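You operate a simulated robot arm through the tools that you are given. There is no shell and no other tool. Be economical: measure what you need, move in short steps, check, and stop when the job is done.

Carry out the task below with a simulated robot arm. There is one attempt and no reset: what you move stays moved.

TASK
Take the sponge and leave it on the grey pewter plate. Then take the wooden ring and put it on the green-rim plate.
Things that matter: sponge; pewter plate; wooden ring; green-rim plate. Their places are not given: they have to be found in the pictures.

It is judged by the outcome, as a careful person would: the job done as asked, and still so three seconds after it is handed in. It fails if anything else is knocked over, pushed out of place, dropped, spilled or broken.

THE ROBOT
A 7-joint arm with a two-finger parallel gripper, fixed in place. Base frame: the origin is at the foot of the arm, x ahead of it, y to its left, z up; the work surface is at about z = 0. Lengths are in mm, angles in degrees, forces in N, time in s.
With the tool pointing down near the work surface it reaches from about 220 to 580 mm from the base axis. Its first joint turns from -66.0 to 66.0 degrees. Payload 2.5 kg.
Tool frame: the origin (TCP) lies between the finger pads and is the grasp point; the fingertips stand 23 mm ahead of it; z points along the fingers, y is the line along which they close. The gripper opens to 94 mm. The fingers are 38 mm wide and 10 mm thick; the gripper's body (54 by 96 mm) begins 39 mm behind the TCP.
Orientation is told as [roll, pitch, yaw] about the base's x, y, z axes, in that order, counted from this pose: with the fingers straight down and closing along the base's y, the tool's x points along the base's -x, its y along +y and its z along -z.

THE INTERFACE
- The arm moves only by the tool servo_tool. Its argument "rows" is a list of rows, each an object of numbers (a shift or turn left out is 0, a gripper value left out holds the last): "dx", "dy", "dz": the shift along the tool's x, y, z in mm; "wx", "wy", "wz": the turn, a rotation vector about the tool's x, y, z in degrees; "gripper": the finger opening in mm, from 0 to 94. In form: [{"dx": .., "dy": .., "dz": .., "wx": .., "wy": .., "wz": .., "gripper": ..}, ...]. A call has 1 to 20 rows; each row is the pose to reach, as a shift and turn from the pose commanded when the call began, along the tool's axes at that moment. A row lasts 0.2 s, in which the tool goes at most 50 mm and 8.6 degrees; a call with a longer step from one row to the next is refused whole, and so is a gripper value outside its range. A pose out of reach is approached as far as the arm can. The call stops where the force on the tool passes 40 N (or 10 N more than at its start, if that is more) or the arm is blocked; 0.2 s more then pass. The fingers move at their own pace (about 108 mm/s each) and stop on an object; they squeeze with about 23 N. The grip force told is the motor's: it shows also when the fingers shut on nothing. Time passes only in rows, and 0.2 s behind the last, so rows that repeat a pose let the fingers close. It gives the time, the measured TCP pose, the force on the tool (base axes), the opening and the grip force at its end, in the units of the frame above (readings bear some noise).
- Cameras (640 x 400 px; columns grow to the right, rows downward): "scene" is fixed at [117.3, -416.9, 518]; the picture's right is [0.77, -0.64, 0.00], its down [-0.51, -0.61, -0.61] and it looks along [0.39, 0.47, -0.79] (base axes); focal length 214 px, centre (320, 200). "wrist" rides on the gripper at [-39, 0, -44] in the tool frame; the picture's right is [0.00, -1.00, 0.00], its down [0.97, 0.00, -0.24] and it looks along [0.24, 0.00, 0.97] (tool axes); focal length 218 px, centre (320, 200).
- get_image(camera): a new picture of that camera. No time passes.
- pixel_to_xyz(camera, pixels): for up to 12 pixels [column, row] of the newest picture of that camera ("zoom" is the newest enlarged one), the place [x, y, z] in the base frame of the surface seen there, good to about 2 mm, but the place of the scene camera against the robot may be out by one fixed shift of up to 12 mm in any direction. No time passes.
- enlarge(camera, box): a new picture of the part [left, top, right, bottom] of that camera's present view, enlarged. No time passes.
- hand_in(): hands the job in; it is judged then, once.

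Work in short steps. Measure before you move; look again where a grasp or a placing could have gone wrong, and mend it. You have 80 turns and 34 pictures in all, the two below and enlarged ones among them. Open the gripper and draw the arm clear of the work before you hand the job in, unless the task says otherwise; then end with one line.

The tools are called after ">>>" as name(argument=value, ...) on one line, values as JSON. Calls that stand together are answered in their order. servo_tool: Moves the arm, as the interface text tells. Its arguments: {"type":"object","properties":{"rows":{"type":"array","items":{"type":"object","properties":{"dx":{"type":"number"},"dy":{"type":"number"},"dz":{"type":"number"},"wx":{"type":"number"},"wy":{"type":"number"},"wz":{"type":"number"},"gripper":{"type":"number"}}}}},"required":["rows"]} The other tools are called the same way: get_image (camera) takes a picture; pixel_to_xyz (camera, pixels) gives the place of the surface under pixels of a picture; enlarge (camera, box) takes an enlarged picture of a part of a camera's view; hand_in () hands the job in.

At the start:

```text
time: 0.0
ee_pos: [363.6, 26.2, 285.3]
tool_rot: [-0.1, 0.0, -0.1]
contact_force: [-0.1, -0.3, 0.5]
width: 94.1
finger_force: 0.1
```

scene: 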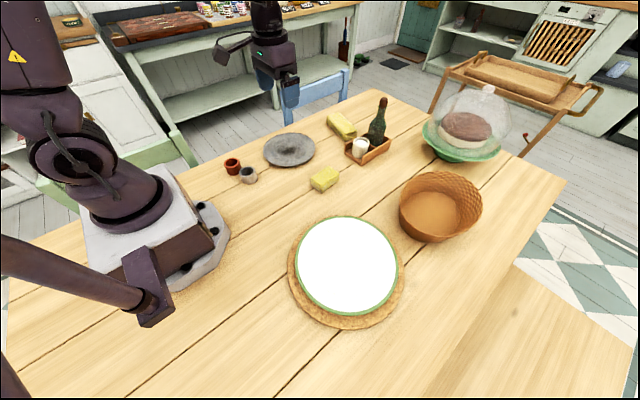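
wrist: 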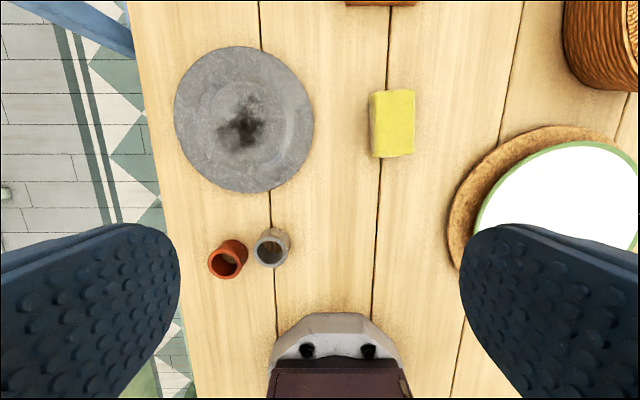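

The pictures show yellow blocks at scene (324,179) and (341,125), and ring-like items at (232,166) and (248,175). I'll enlarge to tell which is which.

>>> enlarge(camera="scene", box=[210, 80, 410, 205])

>>> enlarge(camera="wrist", box=[160, 40, 480, 290])

>>> pixel_to_xyz(camera="wrist", pixels=[[392, 123], [373, 92], [413, 92], [373, 156], [413, 153], [228, 260], [271, 247], [244, 120], [560, 200], [176, 110], [312, 120], [330, 200]])

```text
3.20 times, centred on (310, 142) of scene
```

zoom: 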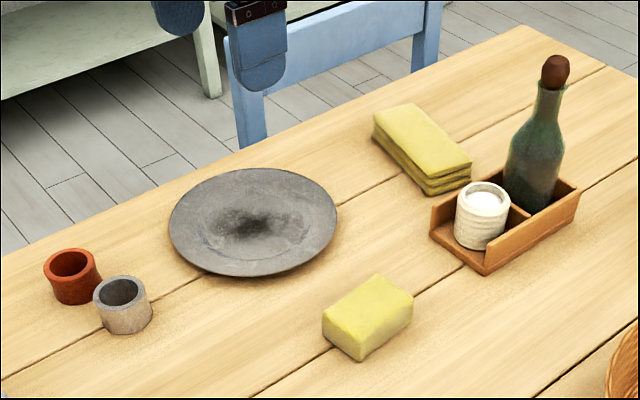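

```text
1.60 times, centred on (320, 165) of wrist
```

zoom: 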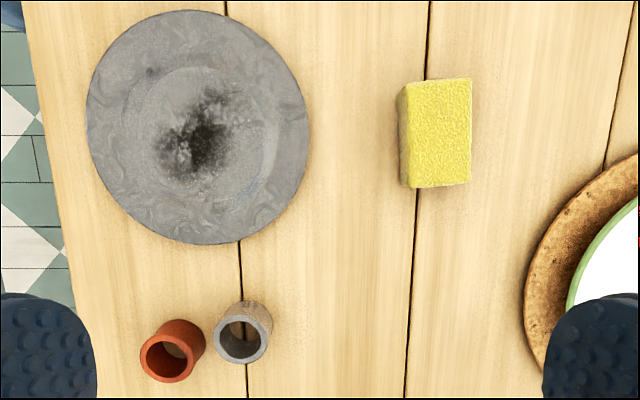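

```text
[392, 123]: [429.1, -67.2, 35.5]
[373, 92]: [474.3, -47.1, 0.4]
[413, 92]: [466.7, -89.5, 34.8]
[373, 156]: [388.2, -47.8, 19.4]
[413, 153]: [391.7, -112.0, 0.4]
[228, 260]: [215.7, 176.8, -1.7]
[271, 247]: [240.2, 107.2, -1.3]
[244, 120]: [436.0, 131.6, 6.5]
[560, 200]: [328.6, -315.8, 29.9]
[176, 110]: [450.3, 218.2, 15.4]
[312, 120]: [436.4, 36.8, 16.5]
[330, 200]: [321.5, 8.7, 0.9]
```

The sponge is the block at about (429,-67), top z≈35; the other yellow thing is a folded cloth. I look closer at the two rings to find the wooden one.

>>> enlarge(camera="wrist", box=[196, 218, 308, 288])

>>> enlarge(camera="scene", box=[216, 148, 272, 192])

>>> pixel_to_xyz(camera="wrist", pixels=[[272, 231], [258, 247], [286, 254], [270, 265], [209, 262], [228, 278], [245, 246], [228, 240], [460, 210], [475, 205], [535, 200], [290, 243]])

```text
5.71 times, centred on (252, 253) of wrist
```

zoom: 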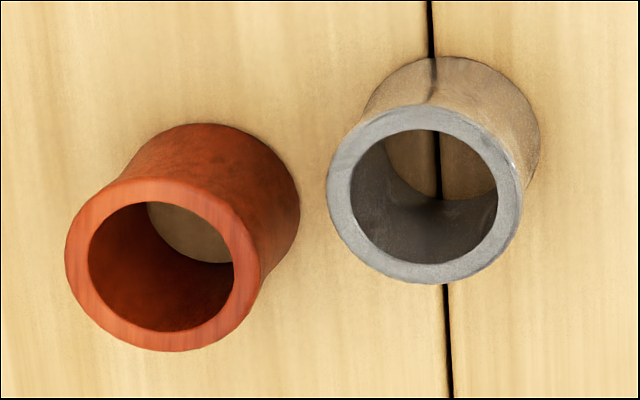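

```text
9.09 times, centred on (244, 170) of scene
```

zoom: 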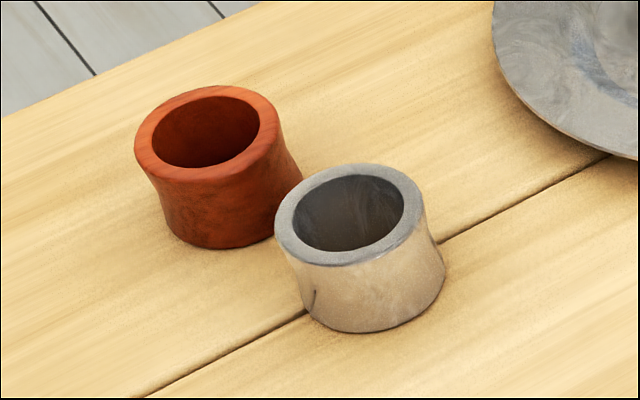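

```text
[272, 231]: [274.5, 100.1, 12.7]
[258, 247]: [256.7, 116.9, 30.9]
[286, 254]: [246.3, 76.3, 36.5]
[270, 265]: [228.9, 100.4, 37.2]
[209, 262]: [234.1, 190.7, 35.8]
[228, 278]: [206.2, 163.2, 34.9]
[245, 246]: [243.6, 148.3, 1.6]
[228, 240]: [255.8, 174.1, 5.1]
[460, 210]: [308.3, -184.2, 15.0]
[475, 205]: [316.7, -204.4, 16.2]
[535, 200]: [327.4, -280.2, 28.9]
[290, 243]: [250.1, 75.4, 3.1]
```

The red ring shows wood grain; the grey one is metal (it mirrors the table). So the wooden ring is the red one, about (231,169). I move above the sponge at (430,-69), which is about 50 mm wide along y.

>>> servo_tool(rows=[{"dx": -10, "dy": -14, "dz": 28, "gripper": 94}, {"dx": -20, "dy": -28, "dz": 56}, {"dx": -30, "dy": -42, "dz": 84}, {"dx": -40, "dy": -57, "dz": 112}, {"dx": -50, "dy": -71, "dz": 140}, {"dx": -60, "dy": -85, "dz": 165}, {"dx": -66, "dy": -95, "dz": 185}, {"dx": -66, "dy": -95, "dz": 185}])

>>> get_image(camera="wrist")

```text
time: 1.8
ee_pos: [428.1, -67.4, 99.7]
tool_rot: [-0.1, -0.1, 0.0]
contact_force: [-0.1, 0.5, 0.9]
width: 93.9
finger_force: 0.0
```

```text
27 pictures are left
```

wrist: 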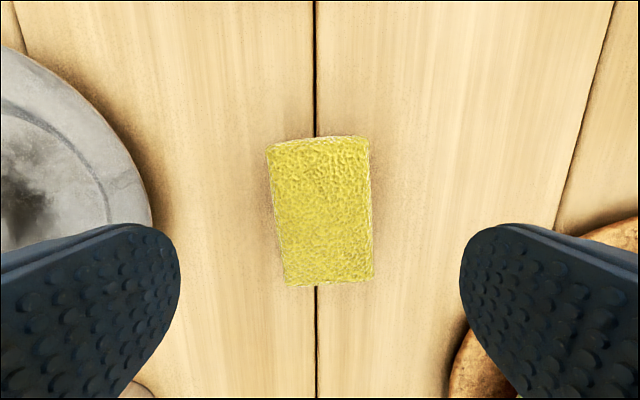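

The sponge is centred between the fingers at (323,212). I go down to z≈27 and close.

>>> servo_tool(rows=[{"dx": -3, "dy": -1, "dz": 25}, {"dx": -5, "dy": -2, "dz": 50}, {"dx": -5, "dy": -2, "dz": 65}, {"dx": -5, "dy": -2, "dz": 73}, {"dx": -5, "dy": -2, "dz": 73, "gripper": 30}, {"dx": -5, "dy": -2, "dz": 73, "gripper": 30}, {"dx": -5, "dy": -2, "dz": 73, "gripper": 30}])

```text
time: 3.4
ee_pos: [434.4, -69.8, 28.3]
tool_rot: [0.0, 0.0, 0.0]
contact_force: [0.0, 0.2, -0.1]
width: 53.8
finger_force: 23.1
```

Gripped at 53.8 mm wide. I lift and look.

>>> servo_tool(rows=[{"dz": -20}, {"dz": -45}, {"dz": -70}, {"dz": -90}, {"dz": -90, "dy": 30}, {"dz": -90, "dy": 60}, {"dz": -90, "dy": 90}, {"dz": -90, "dy": 110}, {"dz": -90, "dy": 110}])

>>> get_image(camera="wrist")

>>> pixel_to_xyz(camera="wrist", pixels=[[320, 30], [260, 30], [200, 60], [150, 100], [200, 130], [100, 100]])

```text
time: 5.4
ee_pos: [433.2, 39.7, 116.7]
tool_rot: [0.0, 0.1, 0.0]
contact_force: [-0.3, -0.1, -0.3]
width: 53.9
finger_force: 22.8
```

```text
26 pictures are left
```

wrist: 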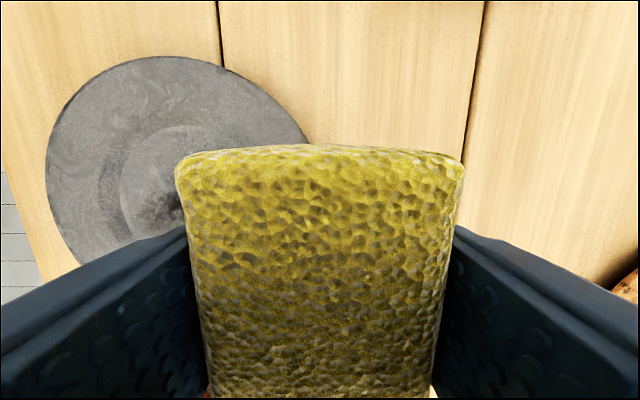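

```text
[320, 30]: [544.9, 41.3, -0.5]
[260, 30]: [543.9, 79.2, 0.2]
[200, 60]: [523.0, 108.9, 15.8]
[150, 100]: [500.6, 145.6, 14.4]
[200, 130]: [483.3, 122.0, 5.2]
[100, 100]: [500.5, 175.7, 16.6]
```

The sponge is firmly held. The plate centre works out at about (439,131), floor z≈6. I move over it and lower to about z 36.

>>> servo_tool(rows=[{"dx": -2, "dy": 30}, {"dx": -4, "dy": 60}, {"dx": -5, "dy": 85}, {"dx": -5, "dy": 91}, {"dx": -5, "dy": 91, "dz": 25}, {"dx": -5, "dy": 91, "dz": 50}, {"dx": -5, "dy": 91, "dz": 70}, {"dx": -5, "dy": 91, "dz": 77}, {"dx": -5, "dy": 91, "dz": 80}, {"dx": -5, "dy": 91, "dz": 80}])

```text
time: 7.6
ee_pos: [440.1, 131.7, 37.4]
tool_rot: [-0.1, 0.1, -0.1]
contact_force: [-0.1, 0.1, -0.7]
width: 53.8
finger_force: 23.1
```

>>> servo_tool(rows=[{"dz": 1}, {"dz": 2}, {"dz": 3}, {"dz": 3}])

>>> get_image(camera="scene")

```text
time: 8.6
ee_pos: [439.1, 130.0, 33.0]
tool_rot: [-0.1, 0.0, 0.0]
contact_force: [-0.5, 0.1, -0.9]
width: 53.7
finger_force: 22.8
```

```text
25 pictures are left
```

scene: 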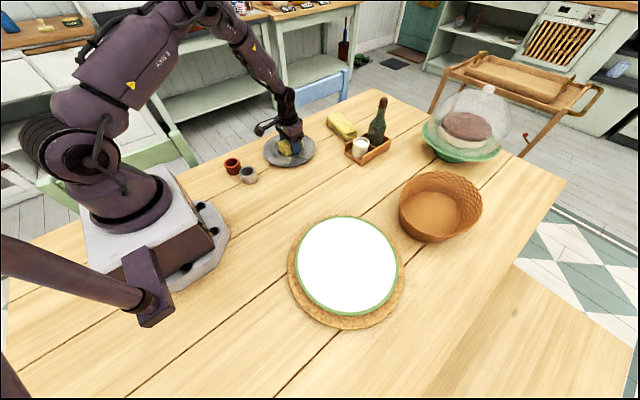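

The sponge is at the plate floor with light or no contact. I open moderately and lift straight up.

>>> servo_tool(rows=[{"dz": 0.5, "gripper": 60}, {"dz": 0, "gripper": 72}, {"dz": 0, "gripper": 72}, {"dz": -15}, {"dz": -40}, {"dz": -70}, {"dz": -110}, {"dz": -150}, {"dz": -170}, {"dz": -170, "gripper": 80}])

>>> get_image(camera="wrist")

```text
time: 10.8
ee_pos: [440.4, 131.0, 204.6]
tool_rot: [-0.1, 0.0, 0.0]
contact_force: [0.0, -0.3, -1.0]
width: 80.2
finger_force: 0.1
```

```text
24 pictures are left
```

wrist: 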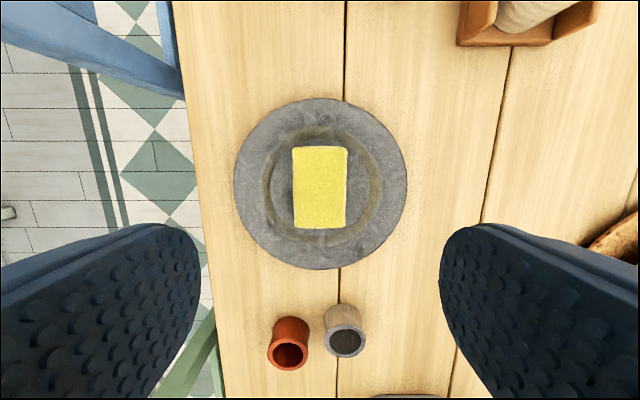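

The sponge sits squarely on the pewter plate. Next I move above the red wooden ring (231,169) while turning +90°, so that the fingers close along x and stay clear of the grey ring.

>>> servo_tool(rows=[{"dx": 17.4, "dy": 3.2, "wz": -7.5}, {"dx": 34.8, "dy": 6.3, "wz": -15}, {"dx": 52.2, "dy": 9.5, "wz": -22.5}, {"dx": 69.7, "dy": 12.7, "wz": -30}, {"dx": 87, "dy": 15.8, "wz": -37.5}, {"dx": 104.5, "dy": 19, "wz": -45}, {"dx": 122, "dy": 22, "wz": -52.5}, {"dx": 139, "dy": 25.3, "wz": -60}, {"dx": 157, "dy": 28.5, "wz": -67.5}, {"dx": 174, "dy": 31.7, "wz": -75}, {"dx": 191.6, "dy": 35, "wz": -82.5}, {"dx": 209, "dy": 38, "wz": -90}, {"dx": 209, "dy": 38, "wz": -90}])

>>> get_image(camera="wrist")

```text
time: 13.6
ee_pos: [230.2, 167.1, 204.3]
tool_rot: [0.0, 0.1, 90.1]
contact_force: [0.3, 0.1, -0.5]
width: 79.8
finger_force: 0.1
```

```text
23 pictures are left
```

wrist: 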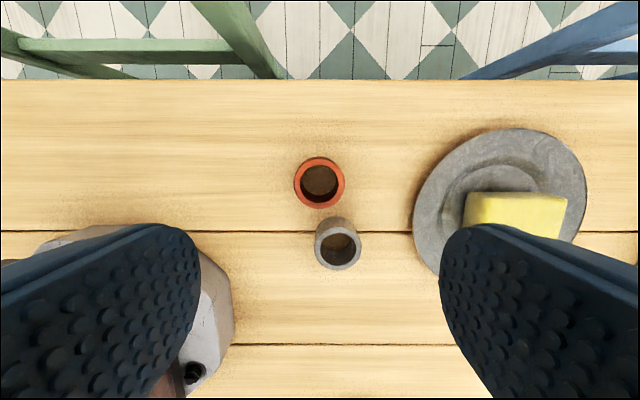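

The ring centre computes to (230,171), 51 mm across, and sits midway between the fingers. I descend to z≈60 first, then check.

>>> servo_tool(rows=[{"dx": -2, "dz": 30}, {"dx": -4, "dz": 60}, {"dx": -4, "dz": 90}, {"dx": -4, "dz": 115}, {"dx": -4, "dz": 130}, {"dx": -4, "dz": 140}, {"dx": -4, "dz": 140}])

>>> get_image(camera="wrist")

```text
time: 15.2
ee_pos: [232.1, 172.7, 63.9]
tool_rot: [-0.1, 0.1, 90.1]
contact_force: [0.3, -0.6, -0.4]
width: 79.8
finger_force: 0.2
```

```text
22 pictures are left
```

wrist: 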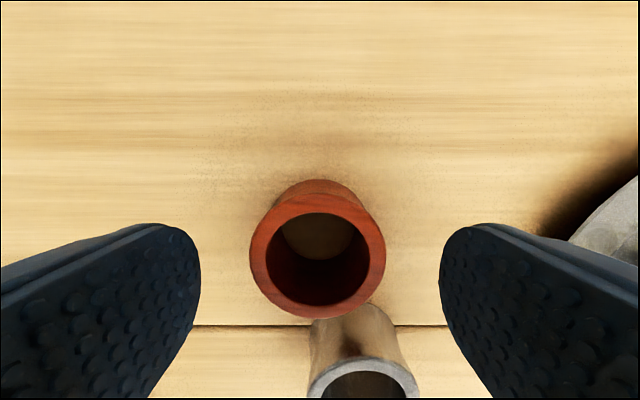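

The ring is centred at (317,255). I go down to z≈27 and close.

>>> servo_tool(rows=[{"dz": 18}, {"dz": 30}, {"dz": 36}, {"dz": 36, "gripper": 40}, {"dz": 36, "gripper": 40}, {"dz": 36, "gripper": 40}, {"dz": 36, "gripper": 40}])

```text
time: 16.8
ee_pos: [230.3, 173.4, 28.9]
tool_rot: [0.0, 0.0, 90.1]
contact_force: [1.4, -0.2, 0.2]
width: 50.8
finger_force: 23.1
```

Held at 50.8 mm. I lift, and measure the green-rim plate from the scene picture.

>>> servo_tool(rows=[{"dz": -15}, {"dz": -40}, {"dz": -70}, {"dz": -100}, {"dz": -130}, {"dz": -160}, {"dz": -160}])

>>> get_image(camera="scene")

>>> pixel_to_xyz(camera="scene", pixels=[[347, 262], [296, 250], [397, 280], [340, 217], [352, 313], [320, 262], [370, 262], [288, 175]])

```text
time: 18.4
ee_pos: [231.3, 173.5, 188.0]
tool_rot: [0.1, 0.1, 90.0]
contact_force: [-0.7, -0.5, -0.3]
width: 50.4
finger_force: 23.1
```

```text
21 pictures are left
```

scene: 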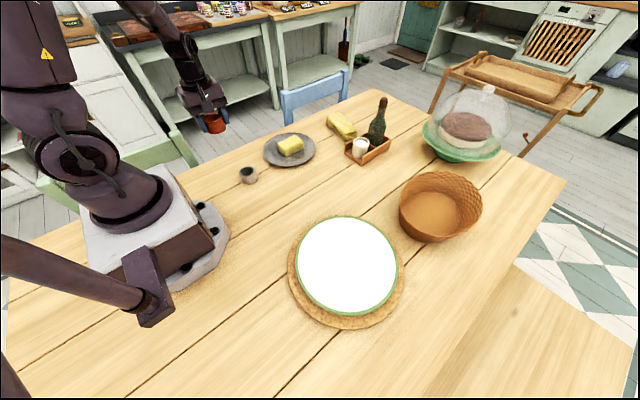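

```text
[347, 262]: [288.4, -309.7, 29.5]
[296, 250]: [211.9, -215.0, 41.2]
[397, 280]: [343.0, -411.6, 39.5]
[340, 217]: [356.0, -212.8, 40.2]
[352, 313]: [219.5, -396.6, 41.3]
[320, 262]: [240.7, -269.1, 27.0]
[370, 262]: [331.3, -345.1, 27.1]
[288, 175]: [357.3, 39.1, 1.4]
```

The ring is held. The green-rim plate centre is about (283,-309), floor z≈28, rim z≈40. I carry the ring across at z≈188 on an arc, turning back to yaw 0.

>>> servo_tool(rows=[{"dx": 19.2, "dy": -11, "wz": 5}, {"dx": 38.4, "dy": -22, "wz": 10}, {"dx": 57.6, "dy": -33, "wz": 15}, {"dx": 76.8, "dy": -44, "wz": 20}, {"dx": 96, "dy": -55, "wz": 25}, {"dx": 115, "dy": -66, "wz": 30}, {"dx": 134, "dy": -77, "wz": 35}, {"dx": 154, "dy": -88, "wz": 40}, {"dx": 173, "dy": -99, "wz": 45}, {"dx": 198, "dy": -96, "wz": 50}, {"dx": 223, "dy": -93, "wz": 55}, {"dx": 248, "dy": -90, "wz": 60}, {"dx": 273, "dy": -87, "wz": 65}, {"dx": 298, "dy": -84, "wz": 70}, {"dx": 323, "dy": -80, "wz": 75}, {"dx": 348, "dy": -76, "wz": 80}, {"dx": 373, "dy": -72, "wz": 85}, {"dx": 395, "dy": -68, "wz": 90}, {"dx": 395, "dy": -68, "wz": 90}])

>>> get_image(camera="wrist")

>>> pixel_to_xyz(camera="wrist", pixels=[[420, 150], [430, 190], [480, 190], [400, 120], [450, 160]])

```text
time: 22.4
ee_pos: [297.9, -223.6, 189.4]
tool_rot: [-0.1, -0.1, -0.1]
contact_force: [0.4, 0.0, 0.0]
width: 50.3
finger_force: 23.2
```

```text
20 pictures are left
```

wrist: 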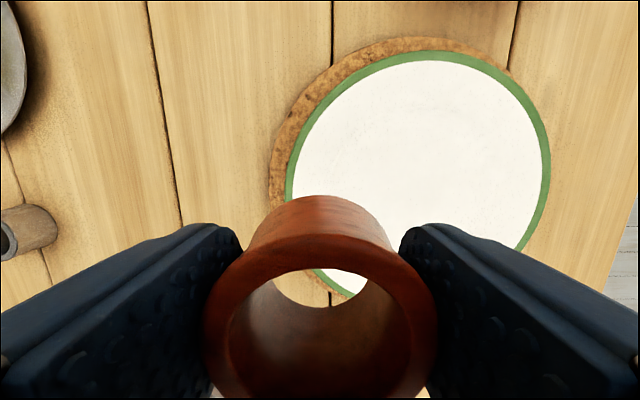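

```text
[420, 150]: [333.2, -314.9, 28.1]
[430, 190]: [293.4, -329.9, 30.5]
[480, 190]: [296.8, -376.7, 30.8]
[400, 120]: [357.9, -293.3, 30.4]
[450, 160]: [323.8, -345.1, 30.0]
```

The plate centre refines to about (290,-311), floor z≈29.5, so the ring should touch with the TCP at z≈58. I move over and lower to about 63.

>>> servo_tool(rows=[{"dx": 3, "dy": -25}, {"dx": 6, "dy": -50}, {"dx": 8, "dy": -75}, {"dx": 8, "dy": -87}, {"dx": 8, "dy": -87, "dz": 25}, {"dx": 8, "dy": -87, "dz": 50}, {"dx": 8, "dy": -87, "dz": 75}, {"dx": 8, "dy": -87, "dz": 100}, {"dx": 8, "dy": -87, "dz": 115}, {"dx": 8, "dy": -87, "dz": 125}, {"dx": 8, "dy": -87, "dz": 125}])

>>> get_image(camera="scene")

```text
time: 24.8
ee_pos: [289.9, -309.4, 63.3]
tool_rot: [-0.1, 0.1, 0.1]
contact_force: [-0.2, -0.1, 0.0]
width: 50.4
finger_force: 22.9
```

```text
19 pictures are left
```

scene: 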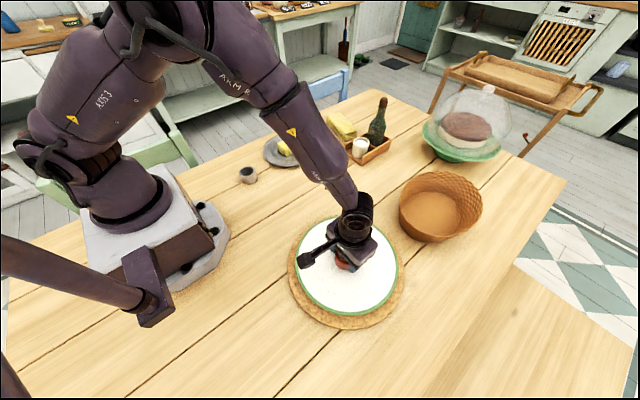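

It is over the plate's middle. I lower in 1 mm steps, watching the force.

>>> servo_tool(rows=[{"dz": 1}, {"dz": 2}, {"dz": 3}, {"dz": 4}, {"dz": 4}])

```text
time: 26.0
ee_pos: [290.3, -309.2, 59.2]
tool_rot: [-0.1, 0.0, 0.0]
contact_force: [0.4, -0.4, 0.4]
width: 50.5
finger_force: 23.4
```

>>> servo_tool(rows=[{"dz": 0.7}, {"dz": 1.4}, {"dz": 1.4}])

```text
time: 26.8
ee_pos: [291.1, -309.3, 58.2]
tool_rot: [-0.1, 0.1, 0.0]
contact_force: [0.2, 0.0, 0.6]
width: 50.4
finger_force: 23.2
```

>>> servo_tool(rows=[{"dz": 0.7}, {"dz": 1.4}, {"dz": 1.4}])

```text
time: 27.6
ee_pos: [290.6, -310.0, 58.0]
tool_rot: [-0.2, 0.0, 0.1]
contact_force: [-1.9, 0.2, -0.3]
width: 50.5
finger_force: 22.8
```

>>> servo_tool(rows=[{"dz": 0.7}, {"dz": 1.4}, {"dz": 1.4}])

```text
time: 28.4
ee_pos: [290.4, -309.4, 56.1]
tool_rot: [-0.2, -0.2, -0.1]
contact_force: [-3.7, 3.1, 19.0]
width: 50.4
finger_force: 22.7
```

Contact is made (19 N upward). I back off 1 mm to ease it, then open and lift.

>>> servo_tool(rows=[{"dz": -1}, {"dz": -1, "gripper": 56}, {"dz": -1, "gripper": 70}, {"dz": -1, "gripper": 74}, {"dz": -1, "gripper": 74}, {"dz": -15}, {"dz": -40}, {"dz": -75}, {"dz": -110}, {"dz": -145}, {"dz": -170}, {"dz": -170}])

>>> get_image(camera="wrist")

>>> get_image(camera="scene")

```text
time: 31.0
ee_pos: [290.6, -308.8, 226.3]
tool_rot: [-0.1, 0.0, -0.1]
contact_force: [0.3, 0.8, -0.2]
width: 74.1
finger_force: 0.0
```

```text
18 pictures are left
```

wrist: 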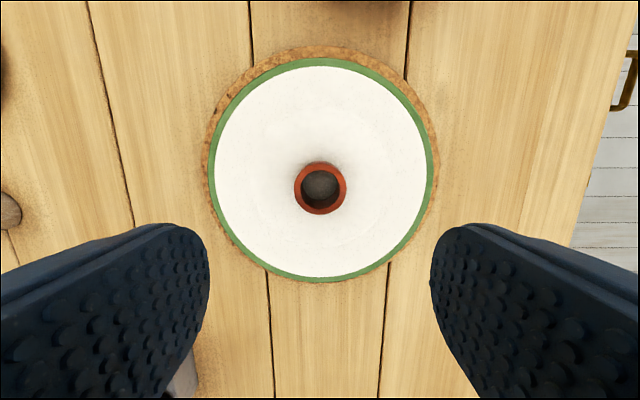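

```text
17 pictures are left
```

scene: 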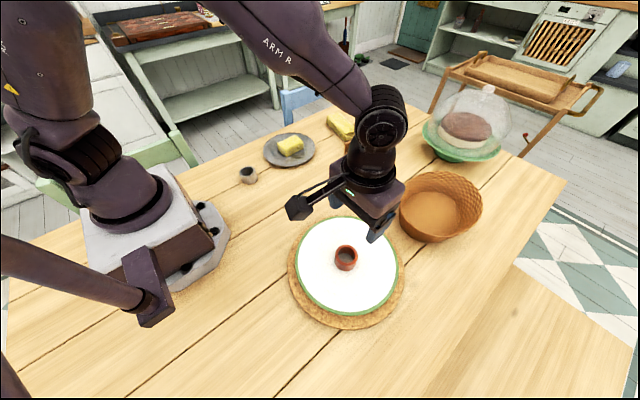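

The ring stands in the middle of the green-rim plate, at wrist pixel (320,188), and the sponge is on the pewter plate. The arm is 226 mm up with the gripper open, so I hand in.

>>> hand_in()

```text
The job is handed in.
```

The sponge is on the grey pewter plate and the wooden ring is upright in the middle of the green-rim plate; nothing else was moved, and the job is handed in.
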